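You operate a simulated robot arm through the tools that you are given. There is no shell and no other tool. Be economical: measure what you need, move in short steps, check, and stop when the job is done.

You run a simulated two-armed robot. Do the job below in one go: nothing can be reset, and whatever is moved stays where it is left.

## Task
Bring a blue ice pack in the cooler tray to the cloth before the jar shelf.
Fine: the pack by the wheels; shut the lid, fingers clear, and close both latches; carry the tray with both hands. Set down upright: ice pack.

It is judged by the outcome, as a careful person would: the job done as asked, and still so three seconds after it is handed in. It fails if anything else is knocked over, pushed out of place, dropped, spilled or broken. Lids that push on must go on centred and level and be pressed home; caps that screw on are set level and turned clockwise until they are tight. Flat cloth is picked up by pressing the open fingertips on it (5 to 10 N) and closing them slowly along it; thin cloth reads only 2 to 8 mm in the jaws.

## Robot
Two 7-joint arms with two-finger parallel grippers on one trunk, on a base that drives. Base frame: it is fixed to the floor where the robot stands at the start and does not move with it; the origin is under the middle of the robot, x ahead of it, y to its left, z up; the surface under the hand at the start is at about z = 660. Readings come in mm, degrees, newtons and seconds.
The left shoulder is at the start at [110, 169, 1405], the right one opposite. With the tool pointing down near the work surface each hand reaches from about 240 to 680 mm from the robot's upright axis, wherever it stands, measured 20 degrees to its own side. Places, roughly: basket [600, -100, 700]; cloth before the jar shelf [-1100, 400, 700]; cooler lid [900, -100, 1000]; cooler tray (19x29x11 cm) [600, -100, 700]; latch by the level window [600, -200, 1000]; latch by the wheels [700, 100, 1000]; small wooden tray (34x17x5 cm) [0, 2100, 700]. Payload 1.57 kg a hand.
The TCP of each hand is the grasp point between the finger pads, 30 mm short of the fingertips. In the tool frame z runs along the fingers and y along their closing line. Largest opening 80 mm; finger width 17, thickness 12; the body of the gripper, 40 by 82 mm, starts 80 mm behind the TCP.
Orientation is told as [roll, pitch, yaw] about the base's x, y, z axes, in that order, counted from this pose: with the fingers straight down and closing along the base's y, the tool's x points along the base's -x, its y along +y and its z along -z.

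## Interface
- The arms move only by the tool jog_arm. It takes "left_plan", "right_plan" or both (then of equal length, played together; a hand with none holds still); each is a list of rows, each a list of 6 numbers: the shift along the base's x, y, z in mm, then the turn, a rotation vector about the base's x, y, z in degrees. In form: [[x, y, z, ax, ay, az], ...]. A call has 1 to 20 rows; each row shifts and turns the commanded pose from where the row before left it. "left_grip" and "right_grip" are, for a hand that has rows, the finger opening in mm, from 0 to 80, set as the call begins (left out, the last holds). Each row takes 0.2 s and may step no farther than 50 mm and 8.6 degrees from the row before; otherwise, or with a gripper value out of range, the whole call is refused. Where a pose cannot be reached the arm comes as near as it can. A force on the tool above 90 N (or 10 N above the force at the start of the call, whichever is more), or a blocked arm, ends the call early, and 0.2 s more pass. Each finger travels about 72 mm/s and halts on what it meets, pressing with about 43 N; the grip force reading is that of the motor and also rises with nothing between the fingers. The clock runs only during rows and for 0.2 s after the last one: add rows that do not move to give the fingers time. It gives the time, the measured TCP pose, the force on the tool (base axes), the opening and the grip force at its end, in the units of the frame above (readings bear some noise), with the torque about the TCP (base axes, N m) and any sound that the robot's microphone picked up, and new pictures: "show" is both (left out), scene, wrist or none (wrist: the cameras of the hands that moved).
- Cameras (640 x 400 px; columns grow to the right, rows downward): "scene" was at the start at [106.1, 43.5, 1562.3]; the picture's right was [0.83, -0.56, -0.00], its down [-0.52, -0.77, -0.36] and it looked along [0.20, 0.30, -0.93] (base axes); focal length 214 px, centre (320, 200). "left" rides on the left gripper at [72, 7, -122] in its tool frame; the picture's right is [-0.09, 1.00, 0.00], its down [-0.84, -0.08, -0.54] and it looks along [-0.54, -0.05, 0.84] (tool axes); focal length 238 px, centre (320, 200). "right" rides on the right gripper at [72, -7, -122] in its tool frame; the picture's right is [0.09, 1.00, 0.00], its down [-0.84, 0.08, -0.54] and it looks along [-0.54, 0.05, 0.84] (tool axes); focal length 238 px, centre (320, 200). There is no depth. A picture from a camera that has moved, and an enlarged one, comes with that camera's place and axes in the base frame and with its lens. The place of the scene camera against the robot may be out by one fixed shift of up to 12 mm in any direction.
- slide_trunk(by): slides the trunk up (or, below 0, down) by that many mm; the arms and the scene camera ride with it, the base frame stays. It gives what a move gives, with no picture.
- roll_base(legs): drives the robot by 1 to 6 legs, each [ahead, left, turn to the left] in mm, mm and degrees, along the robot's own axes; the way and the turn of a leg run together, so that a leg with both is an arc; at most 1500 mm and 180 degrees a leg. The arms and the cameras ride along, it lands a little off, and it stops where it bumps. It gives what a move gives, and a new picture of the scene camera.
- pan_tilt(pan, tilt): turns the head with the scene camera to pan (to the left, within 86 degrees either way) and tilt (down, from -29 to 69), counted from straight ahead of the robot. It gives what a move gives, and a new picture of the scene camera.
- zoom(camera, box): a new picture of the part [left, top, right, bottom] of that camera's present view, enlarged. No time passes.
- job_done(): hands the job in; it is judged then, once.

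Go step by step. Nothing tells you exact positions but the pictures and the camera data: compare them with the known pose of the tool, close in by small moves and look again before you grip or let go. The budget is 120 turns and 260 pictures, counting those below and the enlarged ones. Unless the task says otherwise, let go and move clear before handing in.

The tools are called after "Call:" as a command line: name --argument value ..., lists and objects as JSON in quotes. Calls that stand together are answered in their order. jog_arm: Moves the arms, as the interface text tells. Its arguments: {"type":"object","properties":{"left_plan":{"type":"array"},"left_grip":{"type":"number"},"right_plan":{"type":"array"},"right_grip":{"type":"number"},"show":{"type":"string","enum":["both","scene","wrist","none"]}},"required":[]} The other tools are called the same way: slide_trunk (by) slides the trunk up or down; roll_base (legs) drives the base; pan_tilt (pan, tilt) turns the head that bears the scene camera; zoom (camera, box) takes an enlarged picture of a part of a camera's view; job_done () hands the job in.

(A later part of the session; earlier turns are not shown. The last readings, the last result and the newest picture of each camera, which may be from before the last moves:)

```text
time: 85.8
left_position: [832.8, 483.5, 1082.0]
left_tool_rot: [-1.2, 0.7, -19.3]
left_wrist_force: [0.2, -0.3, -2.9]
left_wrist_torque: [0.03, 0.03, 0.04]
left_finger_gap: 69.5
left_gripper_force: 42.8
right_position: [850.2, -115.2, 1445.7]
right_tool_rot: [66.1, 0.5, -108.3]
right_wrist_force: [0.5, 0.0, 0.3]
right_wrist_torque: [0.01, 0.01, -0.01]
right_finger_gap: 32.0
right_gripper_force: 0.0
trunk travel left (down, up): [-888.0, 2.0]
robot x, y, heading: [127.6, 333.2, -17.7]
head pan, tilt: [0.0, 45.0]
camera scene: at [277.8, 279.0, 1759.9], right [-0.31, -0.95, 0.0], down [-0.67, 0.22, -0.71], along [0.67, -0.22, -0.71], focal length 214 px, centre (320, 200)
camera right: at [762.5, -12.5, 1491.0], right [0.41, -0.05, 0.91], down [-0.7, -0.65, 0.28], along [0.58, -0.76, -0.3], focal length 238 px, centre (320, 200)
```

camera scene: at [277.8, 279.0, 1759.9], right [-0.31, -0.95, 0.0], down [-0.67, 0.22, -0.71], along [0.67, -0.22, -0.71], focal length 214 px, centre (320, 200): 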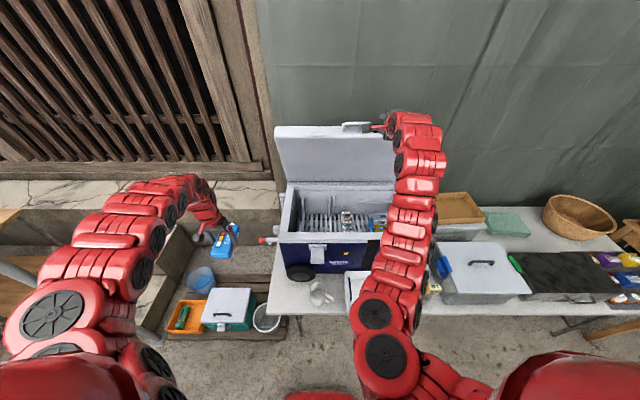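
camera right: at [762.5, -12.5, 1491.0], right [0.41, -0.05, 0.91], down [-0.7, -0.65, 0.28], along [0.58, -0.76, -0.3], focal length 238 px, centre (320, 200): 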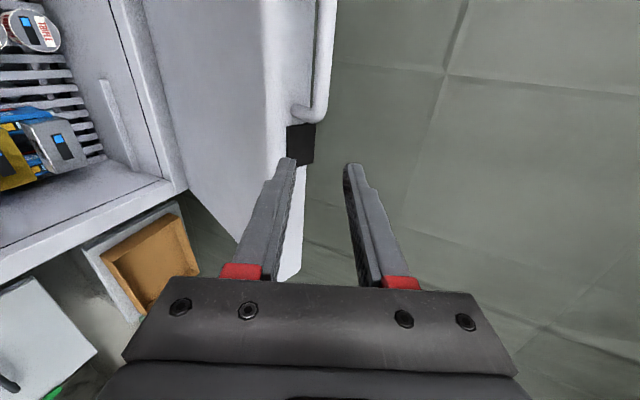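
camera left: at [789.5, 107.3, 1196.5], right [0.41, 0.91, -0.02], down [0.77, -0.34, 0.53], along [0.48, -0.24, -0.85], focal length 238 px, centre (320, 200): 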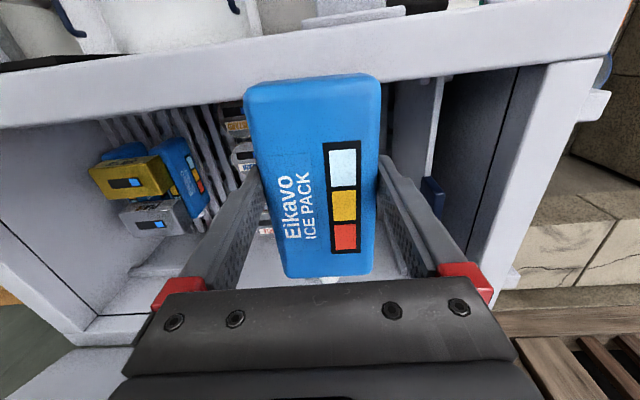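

Call:
jog_arm --right_plan '[[5, 30, -4, 0, 0, 0], [10, 30, -5, 0, 0, 0], [17, 0, -6, 0, 0, 0], [18, 0, -6, 0, 0, 0], [0, 0, 0, 0, 0, 0]]' --show "wrist"

```text
time: 87.0
left_position: [831.7, 483.8, 1083.0]
left_tool_rot: [-1.3, 0.7, -19.3]
left_wrist_force: [-0.4, 0.2, -3.3]
left_wrist_torque: [0.03, 0.01, 0.02]
left_finger_gap: 69.8
left_gripper_force: 43.1
right_position: [900.5, -56.1, 1426.2]
right_tool_rot: [66.0, 0.6, -108.4]
right_wrist_force: [0.6, -0.2, -0.9]
right_wrist_torque: [-0.03, -0.01, 0.04]
right_finger_gap: 32.0
right_gripper_force: 0.1
trunk travel left (down, up): [-888.0, 2.0]
robot x, y, heading: [129.0, 335.6, -17.7]
head pan, tilt: [0.0, 45.0]
camera right: at [813.4, 47.1, 1470.1], right [0.41, -0.05, 0.91], down [-0.7, -0.65, 0.28], along [0.58, -0.76, -0.3], focal length 238 px, centre (320, 200)
```

right: 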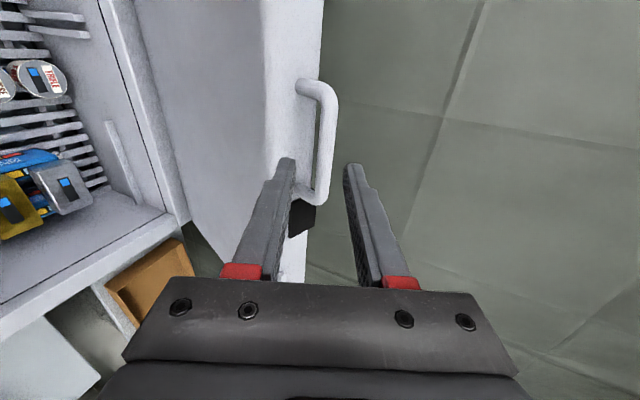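

Call:
jog_arm --right_plan '[[20, -6.5, -8, 0, 0, 0], [14, -4.5, -5, 0, 0, 0], [14, -4.5, -4, 0, 0, 0], [0, 0, 0, 0, 0, 0]]' --right_grip 30 --show "wrist"

Call:
zoom --camera "right" --box '[256, 100, 416, 220]'

```text
time: 88.0
left_position: [832.4, 483.7, 1082.7]
left_tool_rot: [-1.3, 0.7, -19.3]
left_wrist_force: [0.3, -0.3, -2.8]
left_wrist_torque: [0.01, 0.04, 0.0]
left_finger_gap: 69.6
left_gripper_force: 42.7
right_position: [949.3, -71.5, 1407.5]
right_tool_rot: [66.0, 0.5, -108.3]
right_wrist_force: [-0.5, 0.4, 0.8]
right_wrist_torque: [-0.05, 0.02, -0.01]
right_finger_gap: 30.0
right_gripper_force: 0.0
trunk travel left (down, up): [-888.0, 2.0]
robot x, y, heading: [125.7, 334.1, -17.9]
head pan, tilt: [0.0, 45.0]
camera right: at [862.3, 31.2, 1452.6], right [0.41, -0.05, 0.91], down [-0.7, -0.65, 0.28], along [0.58, -0.76, -0.3], focal length 238 px, centre (320, 200)
```

right: 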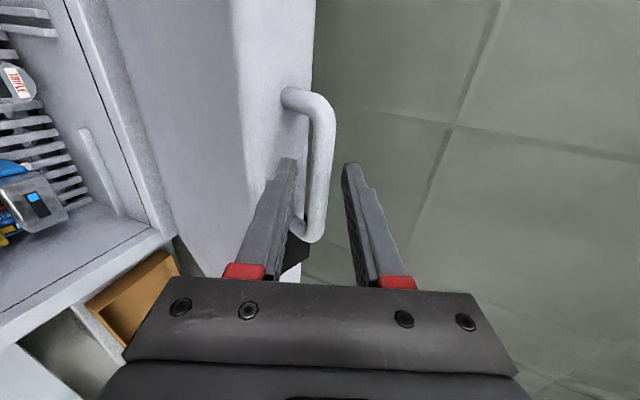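

```text
3.33 times, centred on (336, 160) of right
camera zoom: at [862.3, 31.2, 1452.6], right [0.41, -0.05, 0.91], down [-0.7, -0.65, 0.28], along [0.58, -0.76, -0.3], focal length 794 px, centre (267, 333)
```

zoom: 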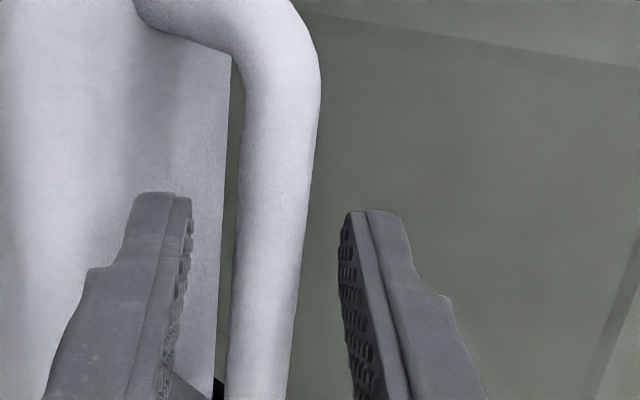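

The bar is centred between the fingers. I'll close on it and bring the lid down to about 50°, reversing the opening path.

Call:
jog_arm --right_plan '[[0, 0, 0, 0, 0, 0], [0, 0, 0, 0, 0, 0], [0, 0, 0, 0, 0, 0]]' --right_grip 2 --show "none"

Call:
jog_arm --right_plan '[[-23.7, 7.7, -7.2, 1.85, 5.7, 0], [-23, 7.5, -9.1, 1.85, 5.7, 0], [-22, 7.1, -10.9, 1.85, 5.7, 0], [-21, 6.8, -12.9, 1.85, 5.7, 0], [-19.7, 6.4, -14.7, 1.85, 5.7, 0], [0, 0, 0, 0, 0, 0]]' --show "wrist"

```text
time: 88.8
left_position: [832.5, 483.6, 1083.1]
left_tool_rot: [-1.3, 0.7, -19.2]
left_wrist_force: [0.4, 0.4, -3.6]
left_wrist_torque: [0.04, 0.04, 0.01]
left_finger_gap: 69.5
left_gripper_force: 42.8
right_position: [949.9, -72.1, 1407.5]
right_tool_rot: [66.0, 0.6, -108.3]
right_wrist_force: [-0.9, 1.3, -0.6]
right_wrist_torque: [-0.04, 0.05, -0.06]
right_finger_gap: 13.6
right_gripper_force: 30.3
trunk travel left (down, up): [-888.0, 2.0]
robot x, y, heading: [131.4, 333.1, -18.0]
head pan, tilt: [0.0, 45.0]
```

```text
time: 90.2
left_position: [833.2, 484.8, 1082.8]
left_tool_rot: [-1.2, 0.6, -19.2]
left_wrist_force: [-0.4, 0.0, -2.4]
left_wrist_torque: [0.02, 0.02, -0.01]
left_finger_gap: 69.3
left_gripper_force: 42.9
right_position: [839.1, -36.0, 1352.9]
right_tool_rot: [36.0, 0.4, -108.5]
right_wrist_force: [-0.5, -0.5, 1.8]
right_wrist_torque: [-0.47, 0.02, 0.15]
right_finger_gap: 14.0
right_gripper_force: 29.8
trunk travel left (down, up): [-888.0, 2.0]
robot x, y, heading: [131.2, 331.9, -17.7]
head pan, tilt: [0.0, 45.0]
camera right: at [787.2, 55.6, 1448.9], right [0.79, -0.17, 0.59], down [-0.51, -0.71, 0.48], along [0.34, -0.68, -0.65], focal length 238 px, centre (320, 200)
```

right: 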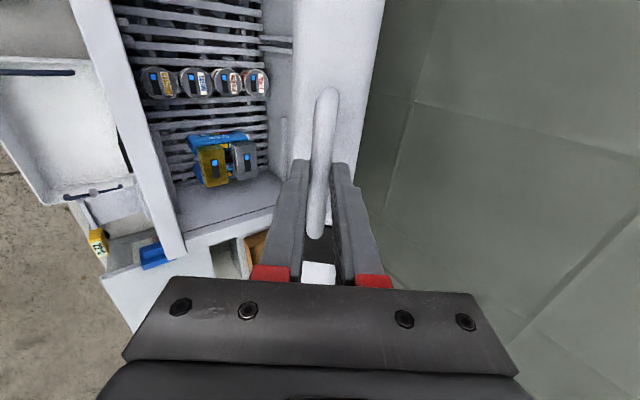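

Smooth. I continue down to about 23°.

Call:
jog_arm --right_plan '[[-19.2, 6.2, -16.7, 1.24, 3.8, 0], [-18, 5.8, -18.5, 1.24, 3.8, 0], [-16.4, 5.3, -19.9, 1.24, 3.8, 0], [-15.1, 4.9, -21.2, 1.24, 3.8, 0], [-14.2, 4.6, -22.8, 0.62, 1.9, 0], [-12.7, 4.1, -23.8, 0.62, 1.9, 0], [-11, 3.6, -24.8, 0.62, 1.9, 0], [0, 0, 0, 0, 0, 0]]' --show "both"

```text
time: 92.0
left_position: [832.6, 484.6, 1082.4]
left_tool_rot: [-1.3, 0.7, -19.3]
left_wrist_force: [-0.2, 0.2, -3.0]
left_wrist_torque: [-0.01, 0.04, -0.01]
left_finger_gap: 69.3
left_gripper_force: 42.7
right_position: [734.2, -1.9, 1206.7]
right_tool_rot: [13.9, 0.1, -108.7]
right_wrist_force: [-1.0, 1.0, -2.9]
right_wrist_torque: [-0.7, 0.24, 0.36]
right_finger_gap: 13.8
right_gripper_force: 30.3
trunk travel left (down, up): [-888.0, 2.0]
robot x, y, heading: [129.7, 335.6, -17.8]
head pan, tilt: [0.0, 45.0]
camera scene: at [277.7, 280.2, 1759.9], right [-0.31, -0.95, 0.0], down [-0.67, 0.22, -0.71], along [0.67, -0.22, -0.71], focal length 214 px, centre (320, 200)
camera right: at [722.3, 76.7, 1322.7], right [0.94, -0.22, 0.24], down [-0.32, -0.78, 0.54], along [0.07, -0.59, -0.8], focal length 238 px, centre (320, 200)
```

scene: 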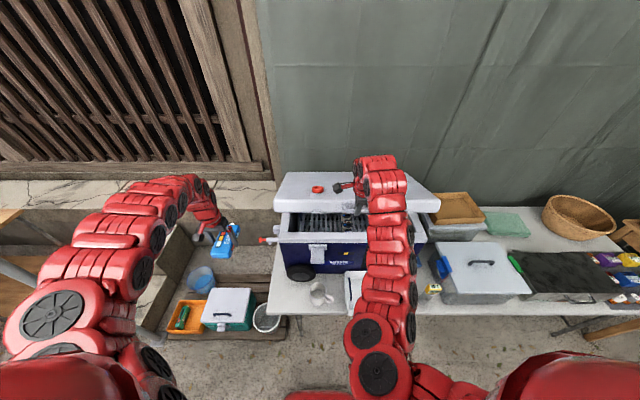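
right: 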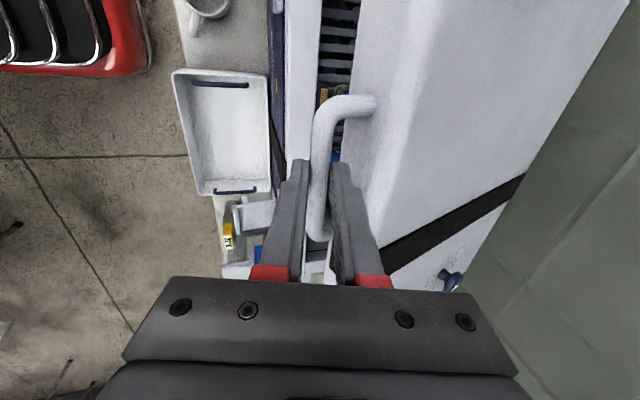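

Call:
jog_arm --right_plan '[[-8.9, 2.9, -25.5, 0.93, 2.85, 0], [-7.2, 2.3, -26.3, 0.93, 2.85, 0], [-5.4, 1.8, -27, 0.93, 2.85, 0], [-3.6, 1.2, -27.2, 0.93, 2.85, 0], [-2.3, 0.7, -27.9, 0.62, 1.9, 0], [-1, 0.3, -12, 0, 0, 0], [0, 0, -9, 0, 0, 0], [0, 0, 0, 0, 0, 0]]' --show "both"

Call:
zoom --camera "scene" --box '[260, 170, 452, 290]'

```text
time: 93.8
left_position: [831.7, 484.9, 1082.8]
left_tool_rot: [-1.3, 0.6, -19.3]
left_wrist_force: [-0.2, -0.5, -3.6]
left_wrist_torque: [-0.02, 0.02, 0.02]
left_finger_gap: 69.7
left_gripper_force: 43.1
right_position: [705.6, 8.0, 1053.5]
right_tool_rot: [0.3, 0.0, -108.6]
right_wrist_force: [11.5, -2.2, 15.4]
right_wrist_torque: [0.02, -0.19, 0.5]
right_finger_gap: 13.9
right_gripper_force: 29.9
trunk travel left (down, up): [-888.0, 2.0]
robot x, y, heading: [130.7, 336.9, -17.8]
head pan, tilt: [0.0, 45.0]
camera scene: at [276.8, 281.2, 1760.0], right [-0.31, -0.95, 0.0], down [-0.67, 0.22, -0.71], along [0.67, -0.22, -0.71], focal length 214 px, centre (320, 200)
camera right: at [720.1, 77.4, 1174.3], right [0.97, -0.23, 0.0], down [-0.2, -0.82, 0.54], along [-0.12, -0.53, -0.84], focal length 238 px, centre (320, 200)
```

scene: 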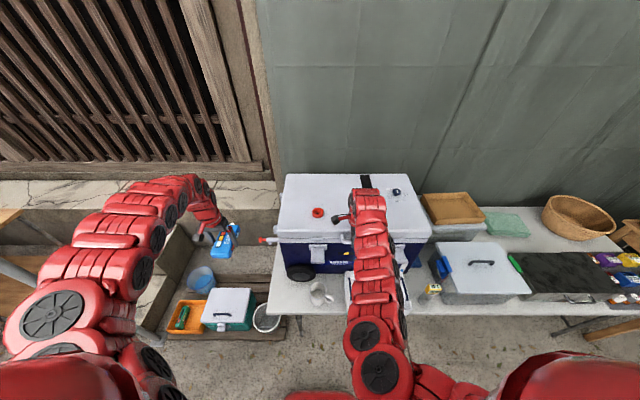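
right: 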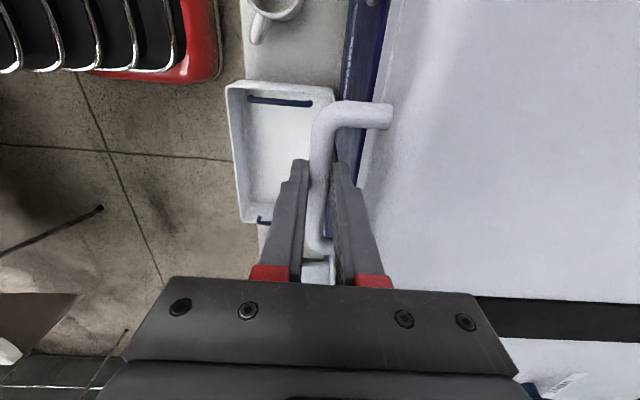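

```text
3.33 times, centred on (356, 230) of scene
camera zoom: at [276.8, 281.2, 1760.0], right [-0.31, -0.95, 0.0], down [-0.67, 0.22, -0.71], along [0.67, -0.22, -0.71], focal length 715 px, centre (200, 100)
```

zoom: 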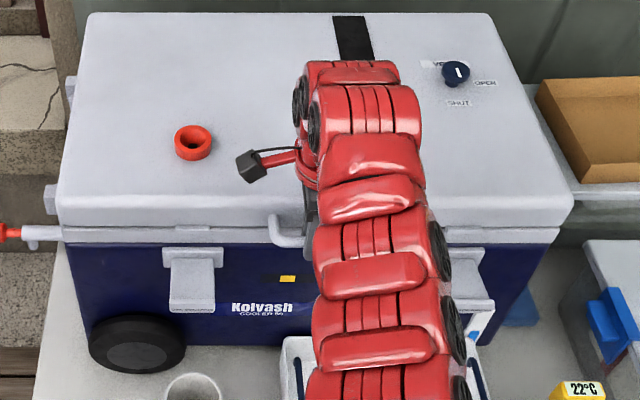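

The lid is shut. I'll release the handle, lift, and swing the right hand over to the right-hand latch (by the level window).

Call:
jog_arm --right_plan '[[0, 0, 0, 0, 0, 0], [0, 0, 5, 0, 0, 0], [0, 0, 30, 0, 0, 0], [0, 0, 35, 0, 0, 0], [-10, -18, 10, 0, 0, 8.2], [-10, -18, 5, 0, 0, 8.2], [-10, -18, 0, 0, 0, 8.2], [-10, -18, 0, 0, 0, 8.2], [-10, -18, 0, 0, 0, 8.2], [-10, -18, 0, 0, 0, 8.2], [-10, -18, 0, 0, 0, 8.2], [-10, -18, 0, 0, 0, 8.2], [-10, -18, 0, 0, 0, 8.2], [-10, -18, 0, 0, 0, 8.2], [-5, -18, 0, 0, 0, 8.2]]' --right_grip 26 --show "both"

Call:
zoom --camera "right" --box '[160, 60, 480, 260]'

```text
time: 97.0
left_position: [832.8, 484.3, 1083.0]
left_tool_rot: [-1.2, 0.8, -19.3]
left_wrist_force: [-0.1, -0.1, -3.0]
left_wrist_torque: [0.0, 0.03, -0.01]
left_finger_gap: 69.3
left_gripper_force: 43.0
right_position: [610.4, -170.6, 1124.4]
right_tool_rot: [0.0, 0.1, -18.2]
right_wrist_force: [0.3, 0.0, -0.3]
right_wrist_torque: [0.01, -0.01, 0.01]
right_finger_gap: 25.7
right_gripper_force: 0.2
right hand out of reach, approached as far as the arm can: row 8, 10
trunk travel left (down, up): [-888.0, 2.0]
robot x, y, heading: [131.2, 331.3, -18.0]
head pan, tilt: [0.0, 45.0]
camera scene: at [277.8, 279.3, 1759.9], right [-0.31, -0.95, 0.0], down [-0.67, 0.22, -0.71], along [0.67, -0.22, -0.71], focal length 214 px, centre (320, 200)
camera right: at [539.7, -155.5, 1246.3], right [0.23, 0.97, 0.0], down [0.82, -0.19, 0.54], along [0.53, -0.12, -0.84], focal length 238 px, centre (320, 200)
```

scene: 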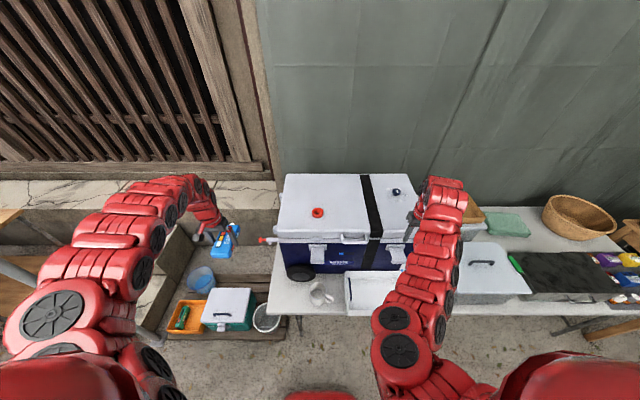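
right: 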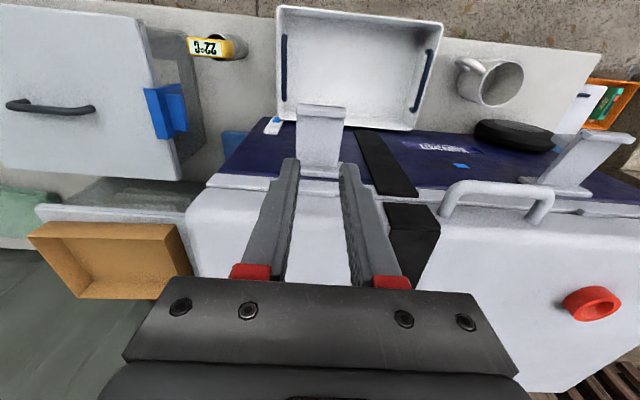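

```text
2.00 times, centred on (320, 160) of right
camera zoom: at [539.7, -155.5, 1246.3], right [0.23, 0.97, 0.0], down [0.82, -0.19, 0.54], along [0.53, -0.12, -0.84], focal length 477 px, centre (320, 280)
```

zoom: 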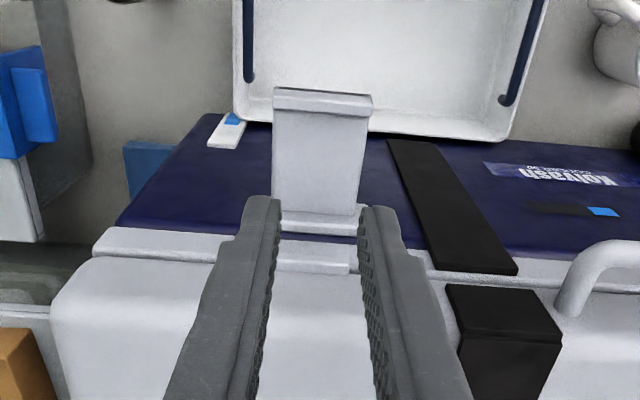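

The cooler's indicator is blue again. The right lever end is near [599, -167, 968], standing about 22° above horizontal and 55 mm wide. I'll open the fingers and straddle it from above.

Call:
jog_arm --right_plan '[[1, 0, -30, 0, 0, 0], [1, 0, -35, 0, 0, 0], [0, 0, -35, 0, 0, 0], [0, 0, -25, 0, 0, 0], [0, 0, 0, 0, 0, 0]]' --right_grip 76 --show "wrist"

```text
time: 98.2
left_position: [832.3, 483.6, 1083.3]
left_tool_rot: [-1.2, 0.6, -19.3]
left_wrist_force: [0.7, -0.1, -2.1]
left_wrist_torque: [0.0, 0.0, 0.01]
left_finger_gap: 69.5
left_gripper_force: 43.0
right_position: [611.0, -169.5, 999.8]
right_tool_rot: [0.1, 0.1, -18.5]
right_wrist_force: [-0.5, -0.5, 0.9]
right_wrist_torque: [-0.01, 0.01, -0.04]
right_finger_gap: 76.1
right_gripper_force: 0.1
trunk travel left (down, up): [-888.0, 2.0]
robot x, y, heading: [128.6, 331.2, -18.0]
head pan, tilt: [0.0, 45.0]
camera right: at [539.5, -154.0, 1121.2], right [0.23, 0.97, 0.0], down [0.82, -0.19, 0.54], along [0.53, -0.12, -0.84], focal length 238 px, centre (320, 200)
```

right: 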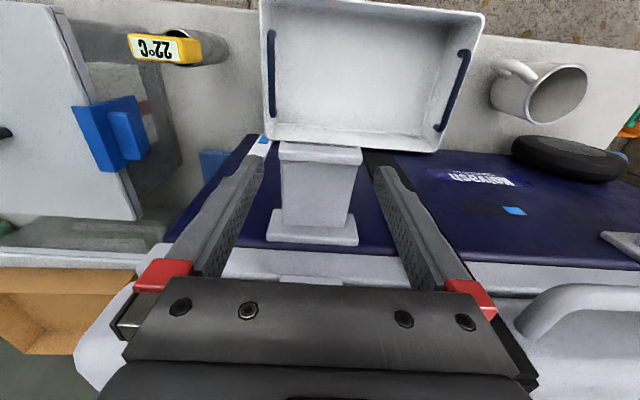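

Call:
jog_arm --right_plan '[[0, 0, -20, 0, 0, 0], [0, 0, -19, 0, 0, 0], [0, 0, 0, 0, 0, 0]]' --show "wrist"

Call:
jog_arm --right_plan '[[0, 0, 0, 0, 0, 0], [0, 0, 0, 0, 0, 0], [0, 0, 0, 0, 0, 0]]' --right_grip 40 --show "wrist"

```text
time: 99.0
left_position: [832.2, 483.6, 1083.8]
left_tool_rot: [-1.3, 0.7, -19.3]
left_wrist_force: [-0.1, 0.0, -2.6]
left_wrist_torque: [0.0, 0.02, 0.02]
left_finger_gap: 69.6
left_gripper_force: 43.6
right_position: [610.3, -168.8, 960.8]
right_tool_rot: [0.2, 0.0, -18.4]
right_wrist_force: [1.1, 0.0, -0.4]
right_wrist_torque: [0.02, 0.01, 0.01]
right_finger_gap: 75.7
right_gripper_force: 0.2
trunk travel left (down, up): [-888.0, 2.0]
robot x, y, heading: [127.8, 330.2, -17.8]
head pan, tilt: [0.0, 45.0]
camera right: at [539.3, -153.6, 1083.1], right [0.23, 0.97, 0.0], down [0.82, -0.19, 0.54], along [0.53, -0.12, -0.84], focal length 238 px, centre (320, 200)
```

right: 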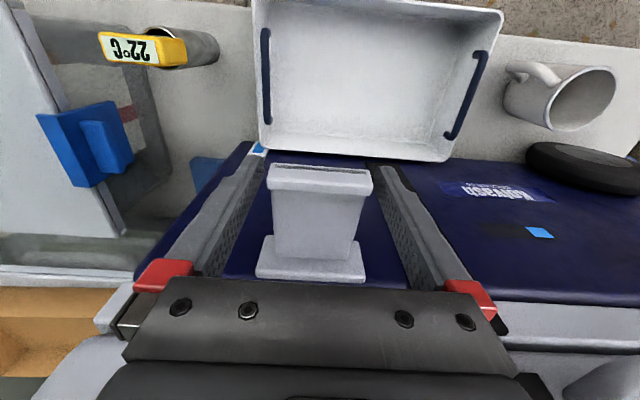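

```text
time: 99.8
left_position: [833.2, 483.6, 1083.8]
left_tool_rot: [-1.3, 0.7, -19.3]
left_wrist_force: [-0.6, -0.7, -2.4]
left_wrist_torque: [0.02, 0.02, 0.0]
left_finger_gap: 69.4
left_gripper_force: 42.8
right_position: [610.6, -169.3, 960.9]
right_tool_rot: [0.1, 0.0, -18.5]
right_wrist_force: [-0.2, -3.7, -0.1]
right_wrist_torque: [-0.25, 0.08, 0.23]
right_finger_gap: 55.8
right_gripper_force: 45.5
trunk travel left (down, up): [-888.0, 2.0]
robot x, y, heading: [129.8, 332.9, -17.9]
head pan, tilt: [0.0, 45.0]
camera right: at [539.2, -154.4, 1083.0], right [0.23, 0.97, 0.0], down [0.82, -0.19, 0.54], along [0.53, -0.12, -0.84], focal length 238 px, centre (320, 200)
```

right: 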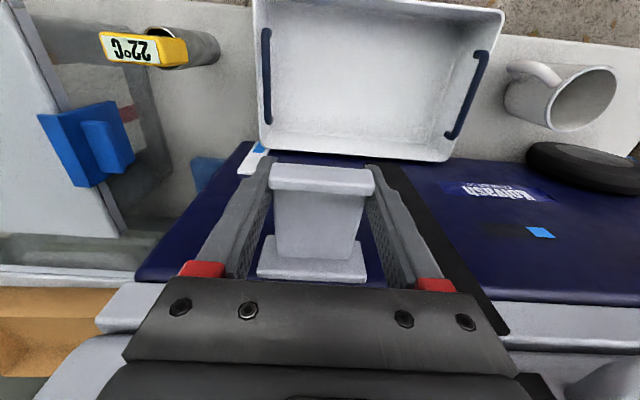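

The lever is gripped on its sides. I'll swing it up along its arc.

Call:
jog_arm --right_plan '[[2.4, -0.8, 5.6, 0, 0, 0], [2.9, -0.9, 5.3, 0, 0, 0], [3.3, -1.1, 5, 0, 0, 0], [3.7, -1.2, 4.7, 0, 0, 0], [4.1, -1.3, 4.4, 0, 0, 0], [4.4, -1.4, 4, 0, 0, 0], [4.8, -1.5, 3.5, 0, 0, 0], [4.9, -1.6, 3.1, 0, 0, 0], [0, 0, 0, 0, 0, 0]]' --show "wrist"

```text
time: 101.8
left_position: [831.8, 484.1, 1085.2]
left_tool_rot: [-1.3, 0.6, -19.3]
left_wrist_force: [1.3, 0.0, -4.0]
left_wrist_torque: [-0.01, 0.02, -0.03]
left_finger_gap: 69.4
left_gripper_force: 42.7
right_position: [641.6, -181.2, 997.4]
right_tool_rot: [0.1, 0.0, -18.5]
right_wrist_force: [-12.7, -6.4, 3.3]
right_wrist_torque: [0.4, 0.28, 0.14]
right_finger_gap: 55.1
right_gripper_force: 45.1
trunk travel left (down, up): [-888.0, 2.0]
robot x, y, heading: [129.2, 335.5, -18.2]
head pan, tilt: [0.0, 45.0]
camera right: at [569.5, -164.4, 1119.5], right [0.23, 0.97, 0.0], down [0.82, -0.19, 0.54], along [0.53, -0.12, -0.84], focal length 238 px, centre (320, 200)
```

right: 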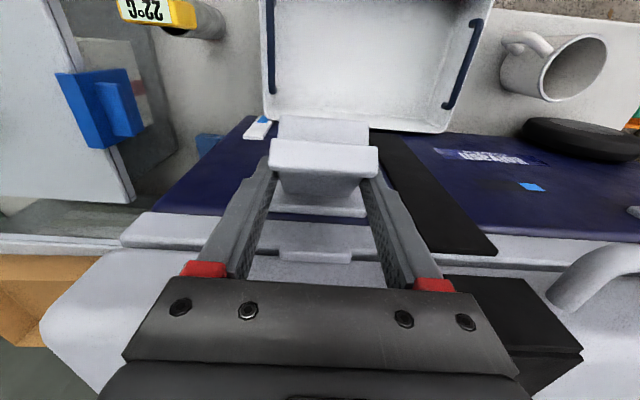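

Call:
jog_arm --right_plan '[[3.5, -1.1, 3, 0, 0, 0], [5.2, -1.7, 2.4, 0, 0, 0], [5.6, -1.8, 1.8, 0, 0, 0], [5.7, -1.9, 1.1, 0, 0, 0], [0, 0, 0, 0, 0, 0]]' --show "wrist"

Call:
zoom --camera "scene" --box '[360, 210, 440, 270]'

Call:
zoom --camera "right" --box '[200, 80, 440, 290]'

```text
time: 103.0
left_position: [829.4, 482.5, 1085.2]
left_tool_rot: [-1.2, 0.5, -19.4]
left_wrist_force: [0.2, -0.1, -2.2]
left_wrist_torque: [0.04, 0.05, 0.01]
left_finger_gap: 69.3
left_gripper_force: 43.6
right_position: [659.9, -186.6, 1005.8]
right_tool_rot: [0.2, -0.1, -18.4]
right_wrist_force: [-27.6, 0.4, -3.1]
right_wrist_torque: [0.36, 1.38, 0.07]
right_finger_gap: 54.9
right_gripper_force: 45.0
trunk travel left (down, up): [-888.0, 2.0]
robot x, y, heading: [128.2, 332.6, -17.8]
head pan, tilt: [0.0, 45.0]
camera right: at [587.6, -170.3, 1128.0], right [0.23, 0.97, 0.0], down [0.82, -0.19, 0.54], along [0.53, -0.12, -0.84], focal length 238 px, centre (320, 200)
```

right: 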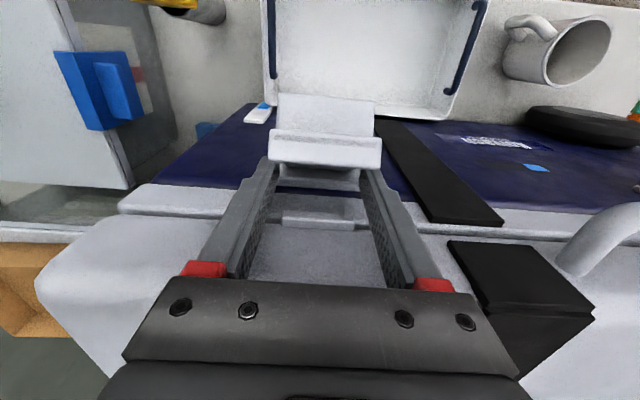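

```text
6.67 times, centred on (400, 240) of scene
camera zoom: at [272.5, 279.5, 1760.5], right [-0.31, -0.95, 0.0], down [-0.67, 0.22, -0.71], along [0.67, -0.22, -0.71], focal length 1430 px, centre (-213, -67)
```

zoom: 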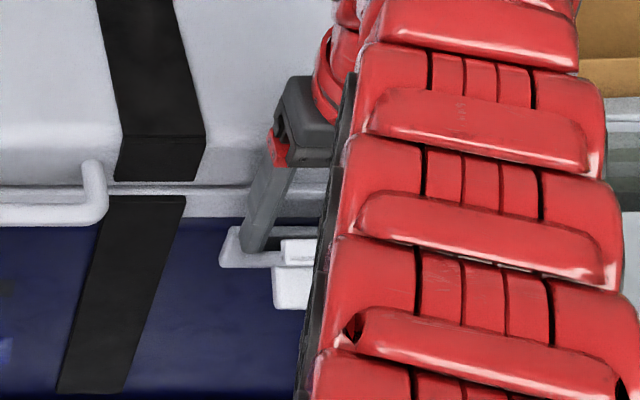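

```text
1.90 times, centred on (320, 185) of right
camera zoom: at [587.6, -170.3, 1128.0], right [0.23, 0.97, 0.0], down [0.82, -0.19, 0.54], along [0.53, -0.12, -0.84], focal length 454 px, centre (320, 229)
```

zoom: 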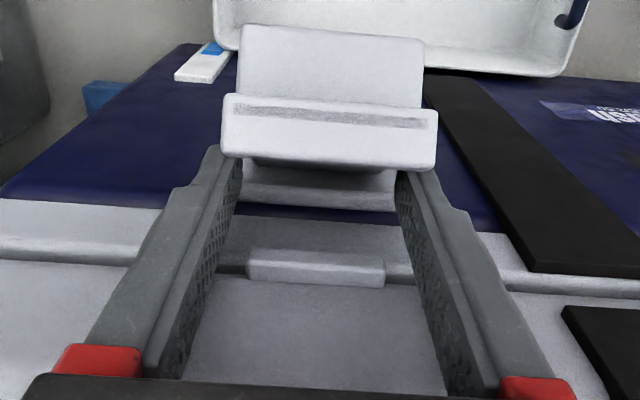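

The fingers have slipped along the lever, which now stands at roughly 57°. I'll release, back off, close the fingers and push the lever home from the front.

Call:
jog_arm --right_plan '[[0, 0, 0, 0, 0, 0], [-24, 8, 3, 0, 0, 0], [-24, 8, 3, 0, 0, 0], [-24, 8, 3, 0, 0, 0], [0, 0, 0, 0, 0, 0]]' --right_grip 78 --show "none"

Call:
jog_arm --right_plan '[[0, 0, 0, 0, 0, 0], [0, 0, 0, 0, 0, 0], [0, 0, 0, 0, 0, 0], [0, 0, 0, 0, 0, 0], [0, 0, 0, 0, 0, 0], [0, 0, 0, 0, 0, 0]]' --right_grip 0 --show "both"

Call:
zoom --camera "right" --box '[200, 80, 440, 290]'

```text
time: 104.2
left_position: [832.4, 484.6, 1082.1]
left_tool_rot: [-1.3, 0.5, -19.3]
left_wrist_force: [0.4, 0.4, -3.3]
left_wrist_torque: [0.0, -0.01, -0.01]
left_finger_gap: 69.5
left_gripper_force: 43.4
right_position: [589.7, -160.9, 1012.3]
right_tool_rot: [0.1, 0.0, -18.4]
right_wrist_force: [-1.2, 0.0, 0.0]
right_wrist_torque: [0.02, 0.0, -0.01]
right_finger_gap: 78.0
right_gripper_force: 0.1
trunk travel left (down, up): [-888.0, 2.0]
robot x, y, heading: [126.6, 331.8, -18.0]
head pan, tilt: [0.0, 45.0]
```

```text
time: 105.6
left_position: [833.7, 483.8, 1082.4]
left_tool_rot: [-1.3, 0.6, -19.3]
left_wrist_force: [-0.8, -0.9, -2.4]
left_wrist_torque: [0.01, 0.05, 0.0]
left_finger_gap: 69.5
left_gripper_force: 42.8
right_position: [590.4, -159.7, 1012.3]
right_tool_rot: [0.1, 0.1, -18.4]
right_wrist_force: [0.1, 0.8, 0.0]
right_wrist_torque: [0.0, 0.03, -0.01]
right_finger_gap: 0.1
right_gripper_force: 20.9
trunk travel left (down, up): [-888.0, 2.0]
robot x, y, heading: [130.9, 331.1, -17.9]
head pan, tilt: [0.0, 45.0]
camera scene: at [277.6, 280.0, 1759.9], right [-0.31, -0.95, 0.0], down [-0.67, 0.22, -0.71], along [0.67, -0.22, -0.71], focal length 214 px, centre (320, 200)
camera right: at [518.8, -145.5, 1134.5], right [0.23, 0.97, 0.0], down [0.82, -0.19, 0.54], along [0.53, -0.12, -0.84], focal length 238 px, centre (320, 200)
```

scene: 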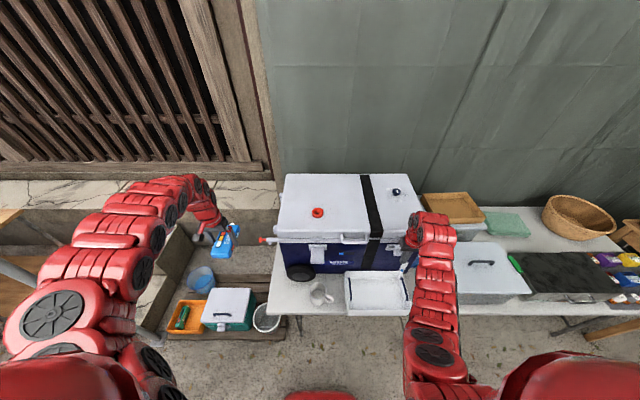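
right: 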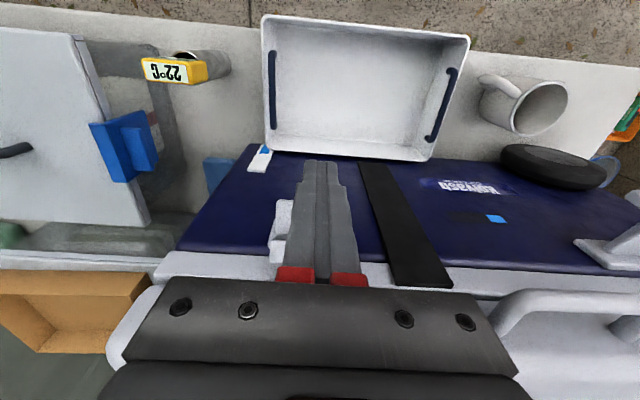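

```text
1.90 times, centred on (320, 185) of right
camera zoom: at [518.8, -145.5, 1134.5], right [0.23, 0.97, 0.0], down [0.82, -0.19, 0.54], along [0.53, -0.12, -0.84], focal length 454 px, centre (320, 229)
```

zoom: 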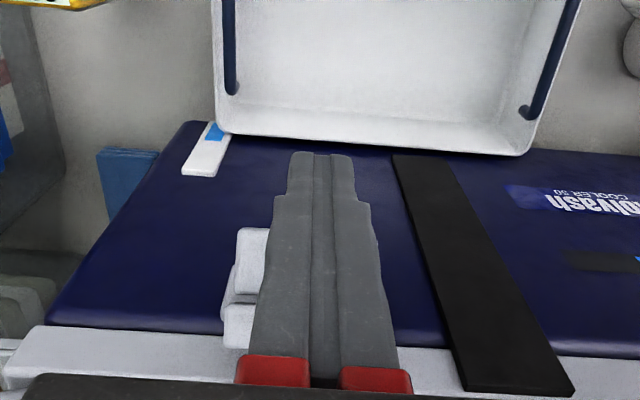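

Call:
jog_arm --right_plan '[[14, -4.6, 0, 0, 0, 0], [14, -4.6, 2, 0, 0, 0], [9, -3, 2, 0, 0, 0], [9, -3, 2, 0, 0, 0], [9, -3, 2, 0, 0, 0], [6, -2, 0, 0, 0, 0], [0, 0, 0, 0, 0, 0]]' --show "wrist"

```text
time: 107.0
left_position: [828.9, 485.9, 1085.3]
left_tool_rot: [-1.3, 0.4, -19.5]
left_wrist_force: [0.7, -0.2, -3.5]
left_wrist_torque: [0.05, 0.08, 0.01]
left_finger_gap: 69.4
left_gripper_force: 43.6
right_position: [628.6, -177.3, 1014.5]
right_tool_rot: [0.2, 2.5, -19.2]
right_wrist_force: [-41.7, 18.1, 19.1]
right_wrist_torque: [0.32, 0.03, 0.1]
right_finger_gap: 0.3
right_gripper_force: 21.1
trunk travel left (down, up): [-888.0, 2.0]
robot x, y, heading: [124.7, 333.0, -18.1]
head pan, tilt: [0.0, 45.0]
stopped in row 7 (right hand): the force on the tool passed its limit at 95 N (the readings are from after the stop); the commanded pose is now the measured one
camera right: at [562.9, -163.0, 1140.2], right [0.24, 0.97, 0.01], down [0.84, -0.21, 0.5], along [0.49, -0.11, -0.86], focal length 238 px, centre (320, 200)
```

right: 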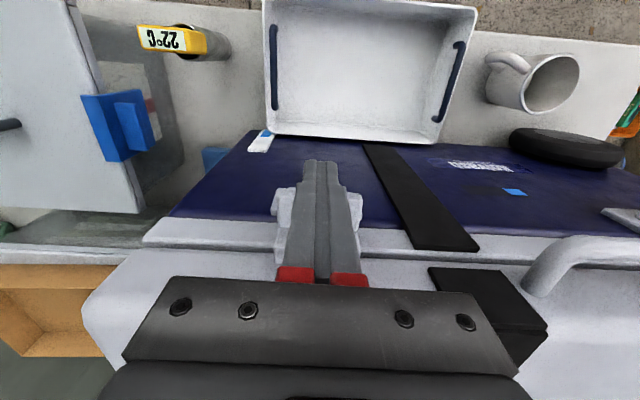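

Call:
jog_arm --right_plan '[[-20, 6.5, 5, 0, 0, 0], [-25, 8, 30, 0, 0, 0], [-10, 3, 45, 0, 0, 0], [0, 0, 45, 0, 0, 0], [0, 0, 30, 0, 0, 0]]' --show "wrist"

Call:
zoom --camera "right" --box '[220, 80, 420, 240]'

Call:
zoom --camera "scene" --box '[360, 210, 440, 270]'

```text
time: 108.2
left_position: [832.3, 486.7, 1083.2]
left_tool_rot: [-1.5, 0.7, -19.3]
left_wrist_force: [-0.6, 0.2, -2.7]
left_wrist_torque: [-0.03, 0.01, -0.02]
left_finger_gap: 69.5
left_gripper_force: 43.5
right_position: [607.5, -171.5, 1163.9]
right_tool_rot: [0.2, 1.8, -18.6]
right_wrist_force: [0.4, 0.1, 0.3]
right_wrist_torque: [0.01, -0.01, -0.01]
right_finger_gap: 0.2
right_gripper_force: 21.2
right hand out of reach, approached as far as the arm can: row 4
trunk travel left (down, up): [-888.0, 2.0]
robot x, y, heading: [126.1, 333.8, -18.1]
head pan, tilt: [0.0, 45.0]
camera right: at [540.4, -156.0, 1287.4], right [0.23, 0.97, 0.01], down [0.83, -0.2, 0.52], along [0.5, -0.12, -0.86], focal length 238 px, centre (320, 200)
```

right: 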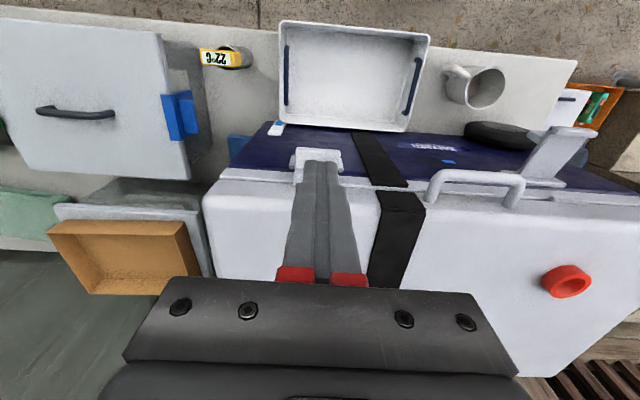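

```text
2.50 times, centred on (320, 160) of right
camera zoom: at [540.4, -156.0, 1287.4], right [0.23, 0.97, 0.01], down [0.83, -0.2, 0.52], along [0.5, -0.12, -0.86], focal length 596 px, centre (320, 300)
```

zoom: 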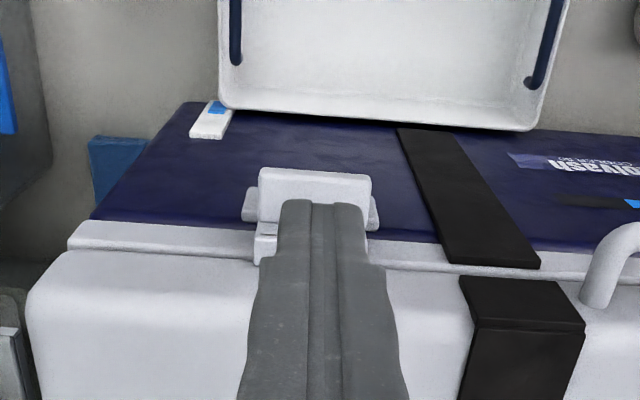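

```text
6.67 times, centred on (400, 240) of scene
camera zoom: at [277.1, 283.8, 1759.9], right [-0.31, -0.95, 0.0], down [-0.67, 0.22, -0.71], along [0.67, -0.22, -0.71], focal length 1430 px, centre (-213, -67)
```

zoom: 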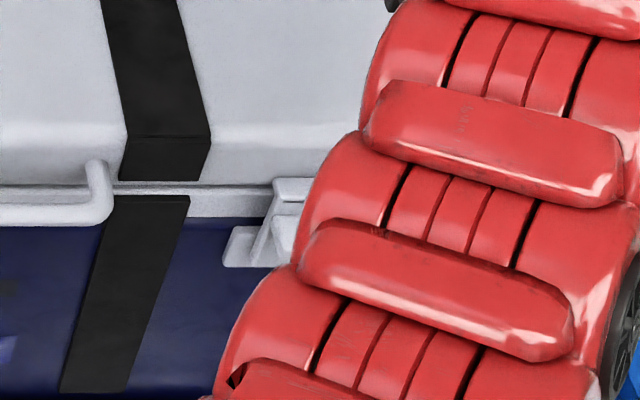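

The right lever now stands up over its keeper. I'll shift the base left and bring the right hand to the wheel-side latch, looking at the right latch meanwhile.

Call:
roll_base --legs '[[0, 70, 0]]'

Call:
jog_arm --right_plan '[[13, 40, 0, 0, 0, 0], [13, 40, 0, 0, 0, 0], [13, 40, 0, 0, 0, 0], [13, 40, 0, 0, 0, 0], [13, 40, 0, 0, 0, 0], [13, 40, 0, 0, 0, 0], [8, 25, 0, -0.6, -1.8, 0], [0, 0, 0, 0, 0, 0]]' --right_grip 76 --show "both"

Call:
zoom --camera "scene" --box '[300, 190, 492, 310]'

```text
time: 109.2
left_position: [851.7, 545.5, 1084.9]
left_tool_rot: [-1.0, 0.6, -19.4]
left_wrist_force: [-0.7, -1.0, -2.3]
left_wrist_torque: [0.07, 0.02, 0.02]
left_finger_gap: 69.4
left_gripper_force: 43.2
right_position: [625.3, -113.2, 1158.3]
right_tool_rot: [0.5, 1.9, -18.8]
right_wrist_force: [-0.8, -0.9, 0.6]
right_wrist_torque: [0.02, 0.0, -0.03]
right_finger_gap: 0.0
right_gripper_force: 21.1
trunk travel left (down, up): [-888.0, 2.0]
robot x, y, heading: [149.6, 398.9, -18.0]
head pan, tilt: [0.0, 45.0]
camera scene: at [295.3, 339.1, 1759.9], right [-0.31, -0.95, 0.0], down [-0.67, 0.22, -0.71], along [0.67, -0.22, -0.71], focal length 214 px, centre (320, 200)
```

scene: 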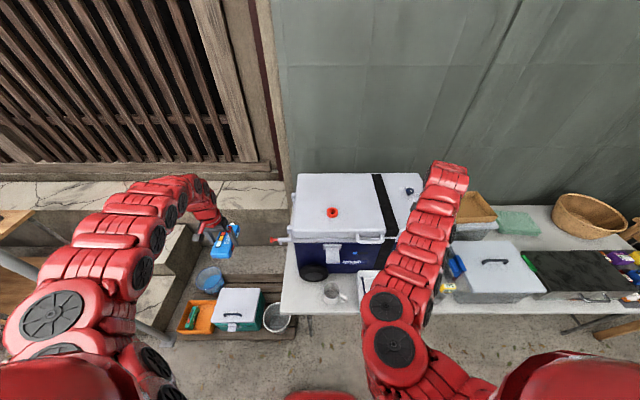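

```text
time: 111.0
left_position: [852.2, 548.1, 1082.7]
left_tool_rot: [-1.3, 0.7, -19.3]
left_wrist_force: [0.6, 0.1, -3.0]
left_wrist_torque: [0.03, 0.03, 0.0]
left_finger_gap: 69.4
left_gripper_force: 42.7
right_position: [683.8, 11.5, 1118.7]
right_tool_rot: [0.4, 0.0, -19.0]
right_wrist_force: [-0.1, -0.9, 0.2]
right_wrist_torque: [0.02, -0.01, 0.02]
right_finger_gap: 76.1
right_gripper_force: 0.0
right hand out of reach, approached as far as the arm can: row 1, 2, 3, 4, 5, 6, 7
trunk travel left (down, up): [-888.0, 2.0]
robot x, y, heading: [147.9, 393.6, -17.9]
head pan, tilt: [0.0, 45.0]
camera scene: at [296.7, 344.7, 1760.0], right [-0.31, -0.95, 0.0], down [-0.67, 0.22, -0.71], along [0.67, -0.22, -0.71], focal length 214 px, centre (320, 200)
camera right: at [610.8, 26.5, 1240.2], right [0.24, 0.97, 0.01], down [0.82, -0.2, 0.54], along [0.53, -0.12, -0.84], focal length 238 px, centre (320, 200)
```

scene: 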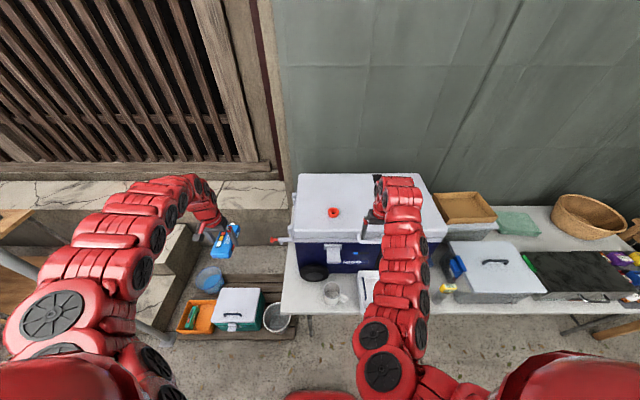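
right: 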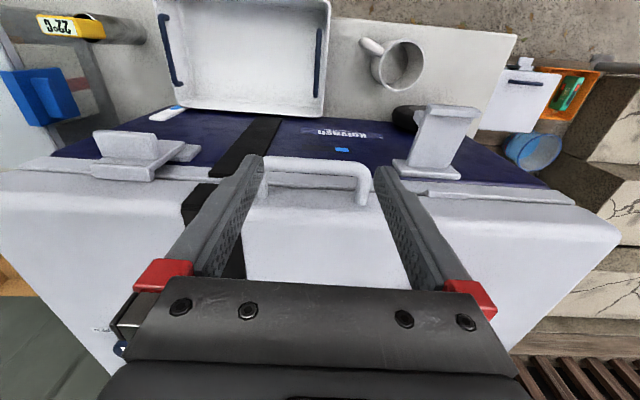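

```text
3.33 times, centred on (396, 250) of scene
camera zoom: at [296.7, 344.7, 1760.0], right [-0.31, -0.95, 0.0], down [-0.67, 0.22, -0.71], along [0.67, -0.22, -0.71], focal length 715 px, centre (67, 33)
```

zoom: 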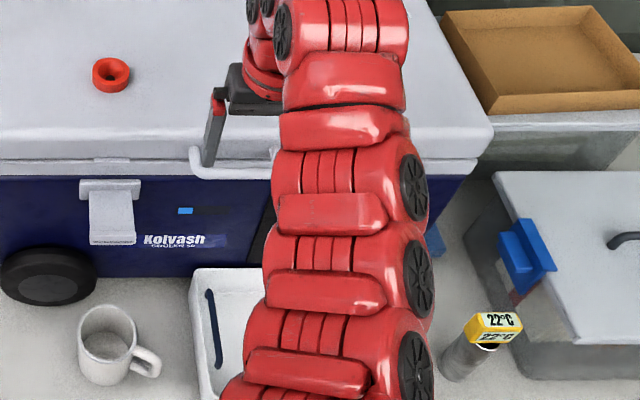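

Call:
zoom --camera "right" --box '[60, 100, 260, 225]'

Call:
zoom --camera "right" --box '[360, 80, 560, 205]'

```text
3.20 times, centred on (160, 162) of right
camera zoom: at [610.8, 26.5, 1240.2], right [0.24, 0.97, 0.01], down [0.82, -0.2, 0.54], along [0.53, -0.12, -0.84], focal length 763 px, centre (832, 320)
```

zoom: 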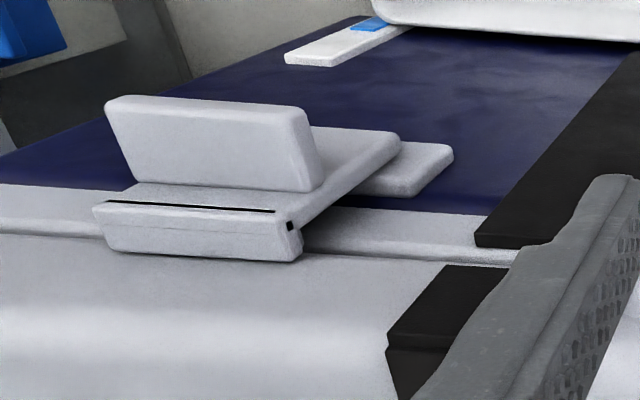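

```text
3.20 times, centred on (460, 142) of right
camera zoom: at [610.8, 26.5, 1240.2], right [0.24, 0.97, 0.01], down [0.82, -0.2, 0.54], along [0.53, -0.12, -0.84], focal length 763 px, centre (-128, 384)
```

zoom: 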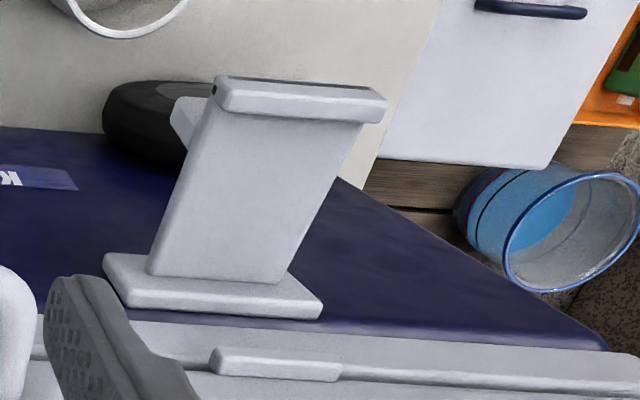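

The right latch's hook sits over its keeper, so it is closed. For the left latch the left hand is better placed, so I'll first get the pack into the tray: roll back and turn the pack on edge with the left hand, for the right hand to take from above.

Call:
roll_base --legs '[[-170, 0, 0]]'

Call:
jog_arm --left_plan '[[-6, -17, -8, -7.8, 2.5, 0], [-6, -17, -8, -7.8, 2.5, 0], [-6, -17, -8, -7.8, 2.5, 0], [-6, -17, -8, -7.8, 2.5, 0], [-6, -17, -8, -7.8, 2.5, 0], [-6, -17, -8, -7.8, 2.5, 0], [-6, -17, -8, -7.8, 2.5, 0], [-6, -17, -8, -7.8, 2.5, 0], [-6, -17, -8, -7.8, 2.5, 0], [-6, -17, -8, -7.8, 2.5, 0], [-6, -17, -8, -6.5, 2.1, 0], [0, 0, 0, 0, 0, 0]]' --show "both"

```text
time: 112.5
left_position: [694.6, 598.5, 1081.1]
left_tool_rot: [-1.2, 0.8, -19.5]
left_wrist_force: [1.1, -0.9, -3.3]
left_wrist_torque: [0.02, 0.04, 0.03]
left_finger_gap: 69.5
left_gripper_force: 42.6
right_position: [525.8, 61.1, 1116.3]
right_tool_rot: [0.2, 0.1, -18.9]
right_wrist_force: [1.1, -0.7, 0.3]
right_wrist_torque: [0.01, 0.03, 0.02]
right_finger_gap: 76.0
right_gripper_force: 0.0
trunk travel left (down, up): [-888.0, 2.0]
robot x, y, heading: [-9.3, 447.0, -18.1]
head pan, tilt: [0.0, 45.0]
camera scene: at [141.5, 396.6, 1759.5], right [-0.31, -0.95, 0.0], down [-0.67, 0.22, -0.71], along [0.67, -0.22, -0.71], focal length 214 px, centre (320, 200)
```

scene: 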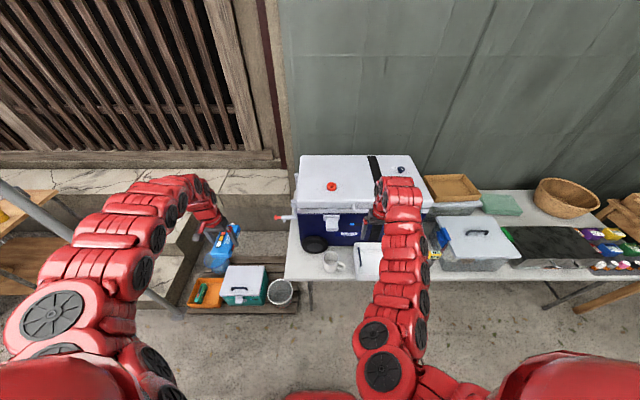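

```text
time: 115.1
left_position: [526.3, 440.8, 1036.2]
left_tool_rot: [-84.5, -1.7, -18.6]
left_wrist_force: [-0.3, -0.1, -3.1]
left_wrist_torque: [0.05, 0.05, -0.01]
left_finger_gap: 69.1
left_gripper_force: 43.0
left hand out of reach, approached as far as the arm can: row 6, 7, 8, 9, 10, 11
right_position: [523.1, 62.5, 1117.6]
right_tool_rot: [0.3, 0.1, -18.9]
right_wrist_force: [0.0, -0.1, -0.7]
right_wrist_torque: [0.0, 0.0, 0.05]
right_finger_gap: 76.1
right_gripper_force: 0.2
trunk travel left (down, up): [-888.0, 2.0]
robot x, y, heading: [-11.7, 450.0, -18.0]
head pan, tilt: [0.0, 45.0]
camera scene: at [137.9, 397.8, 1760.0], right [-0.31, -0.95, 0.0], down [-0.67, 0.22, -0.71], along [0.67, -0.22, -0.71], focal length 214 px, centre (320, 200)
camera left: at [498.3, 581.3, 1037.1], right [0.14, 0.05, -0.99], down [0.96, 0.24, 0.15], along [0.24, -0.97, -0.01], focal length 238 px, centre (320, 200)
```

scene: 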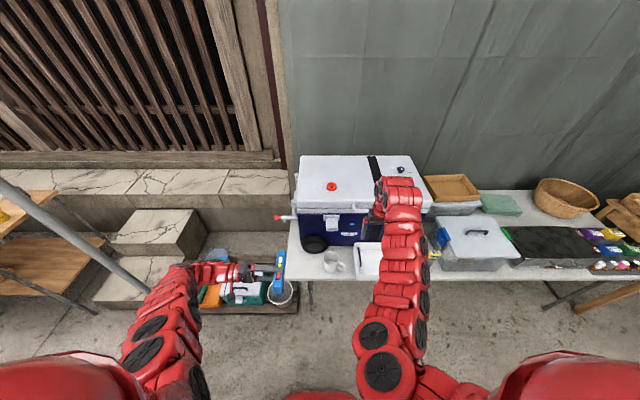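
left: 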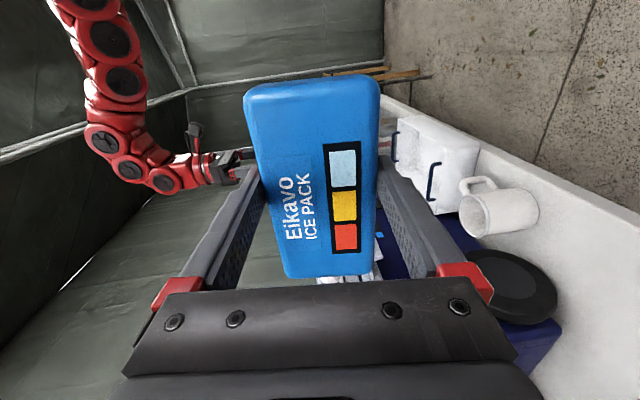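

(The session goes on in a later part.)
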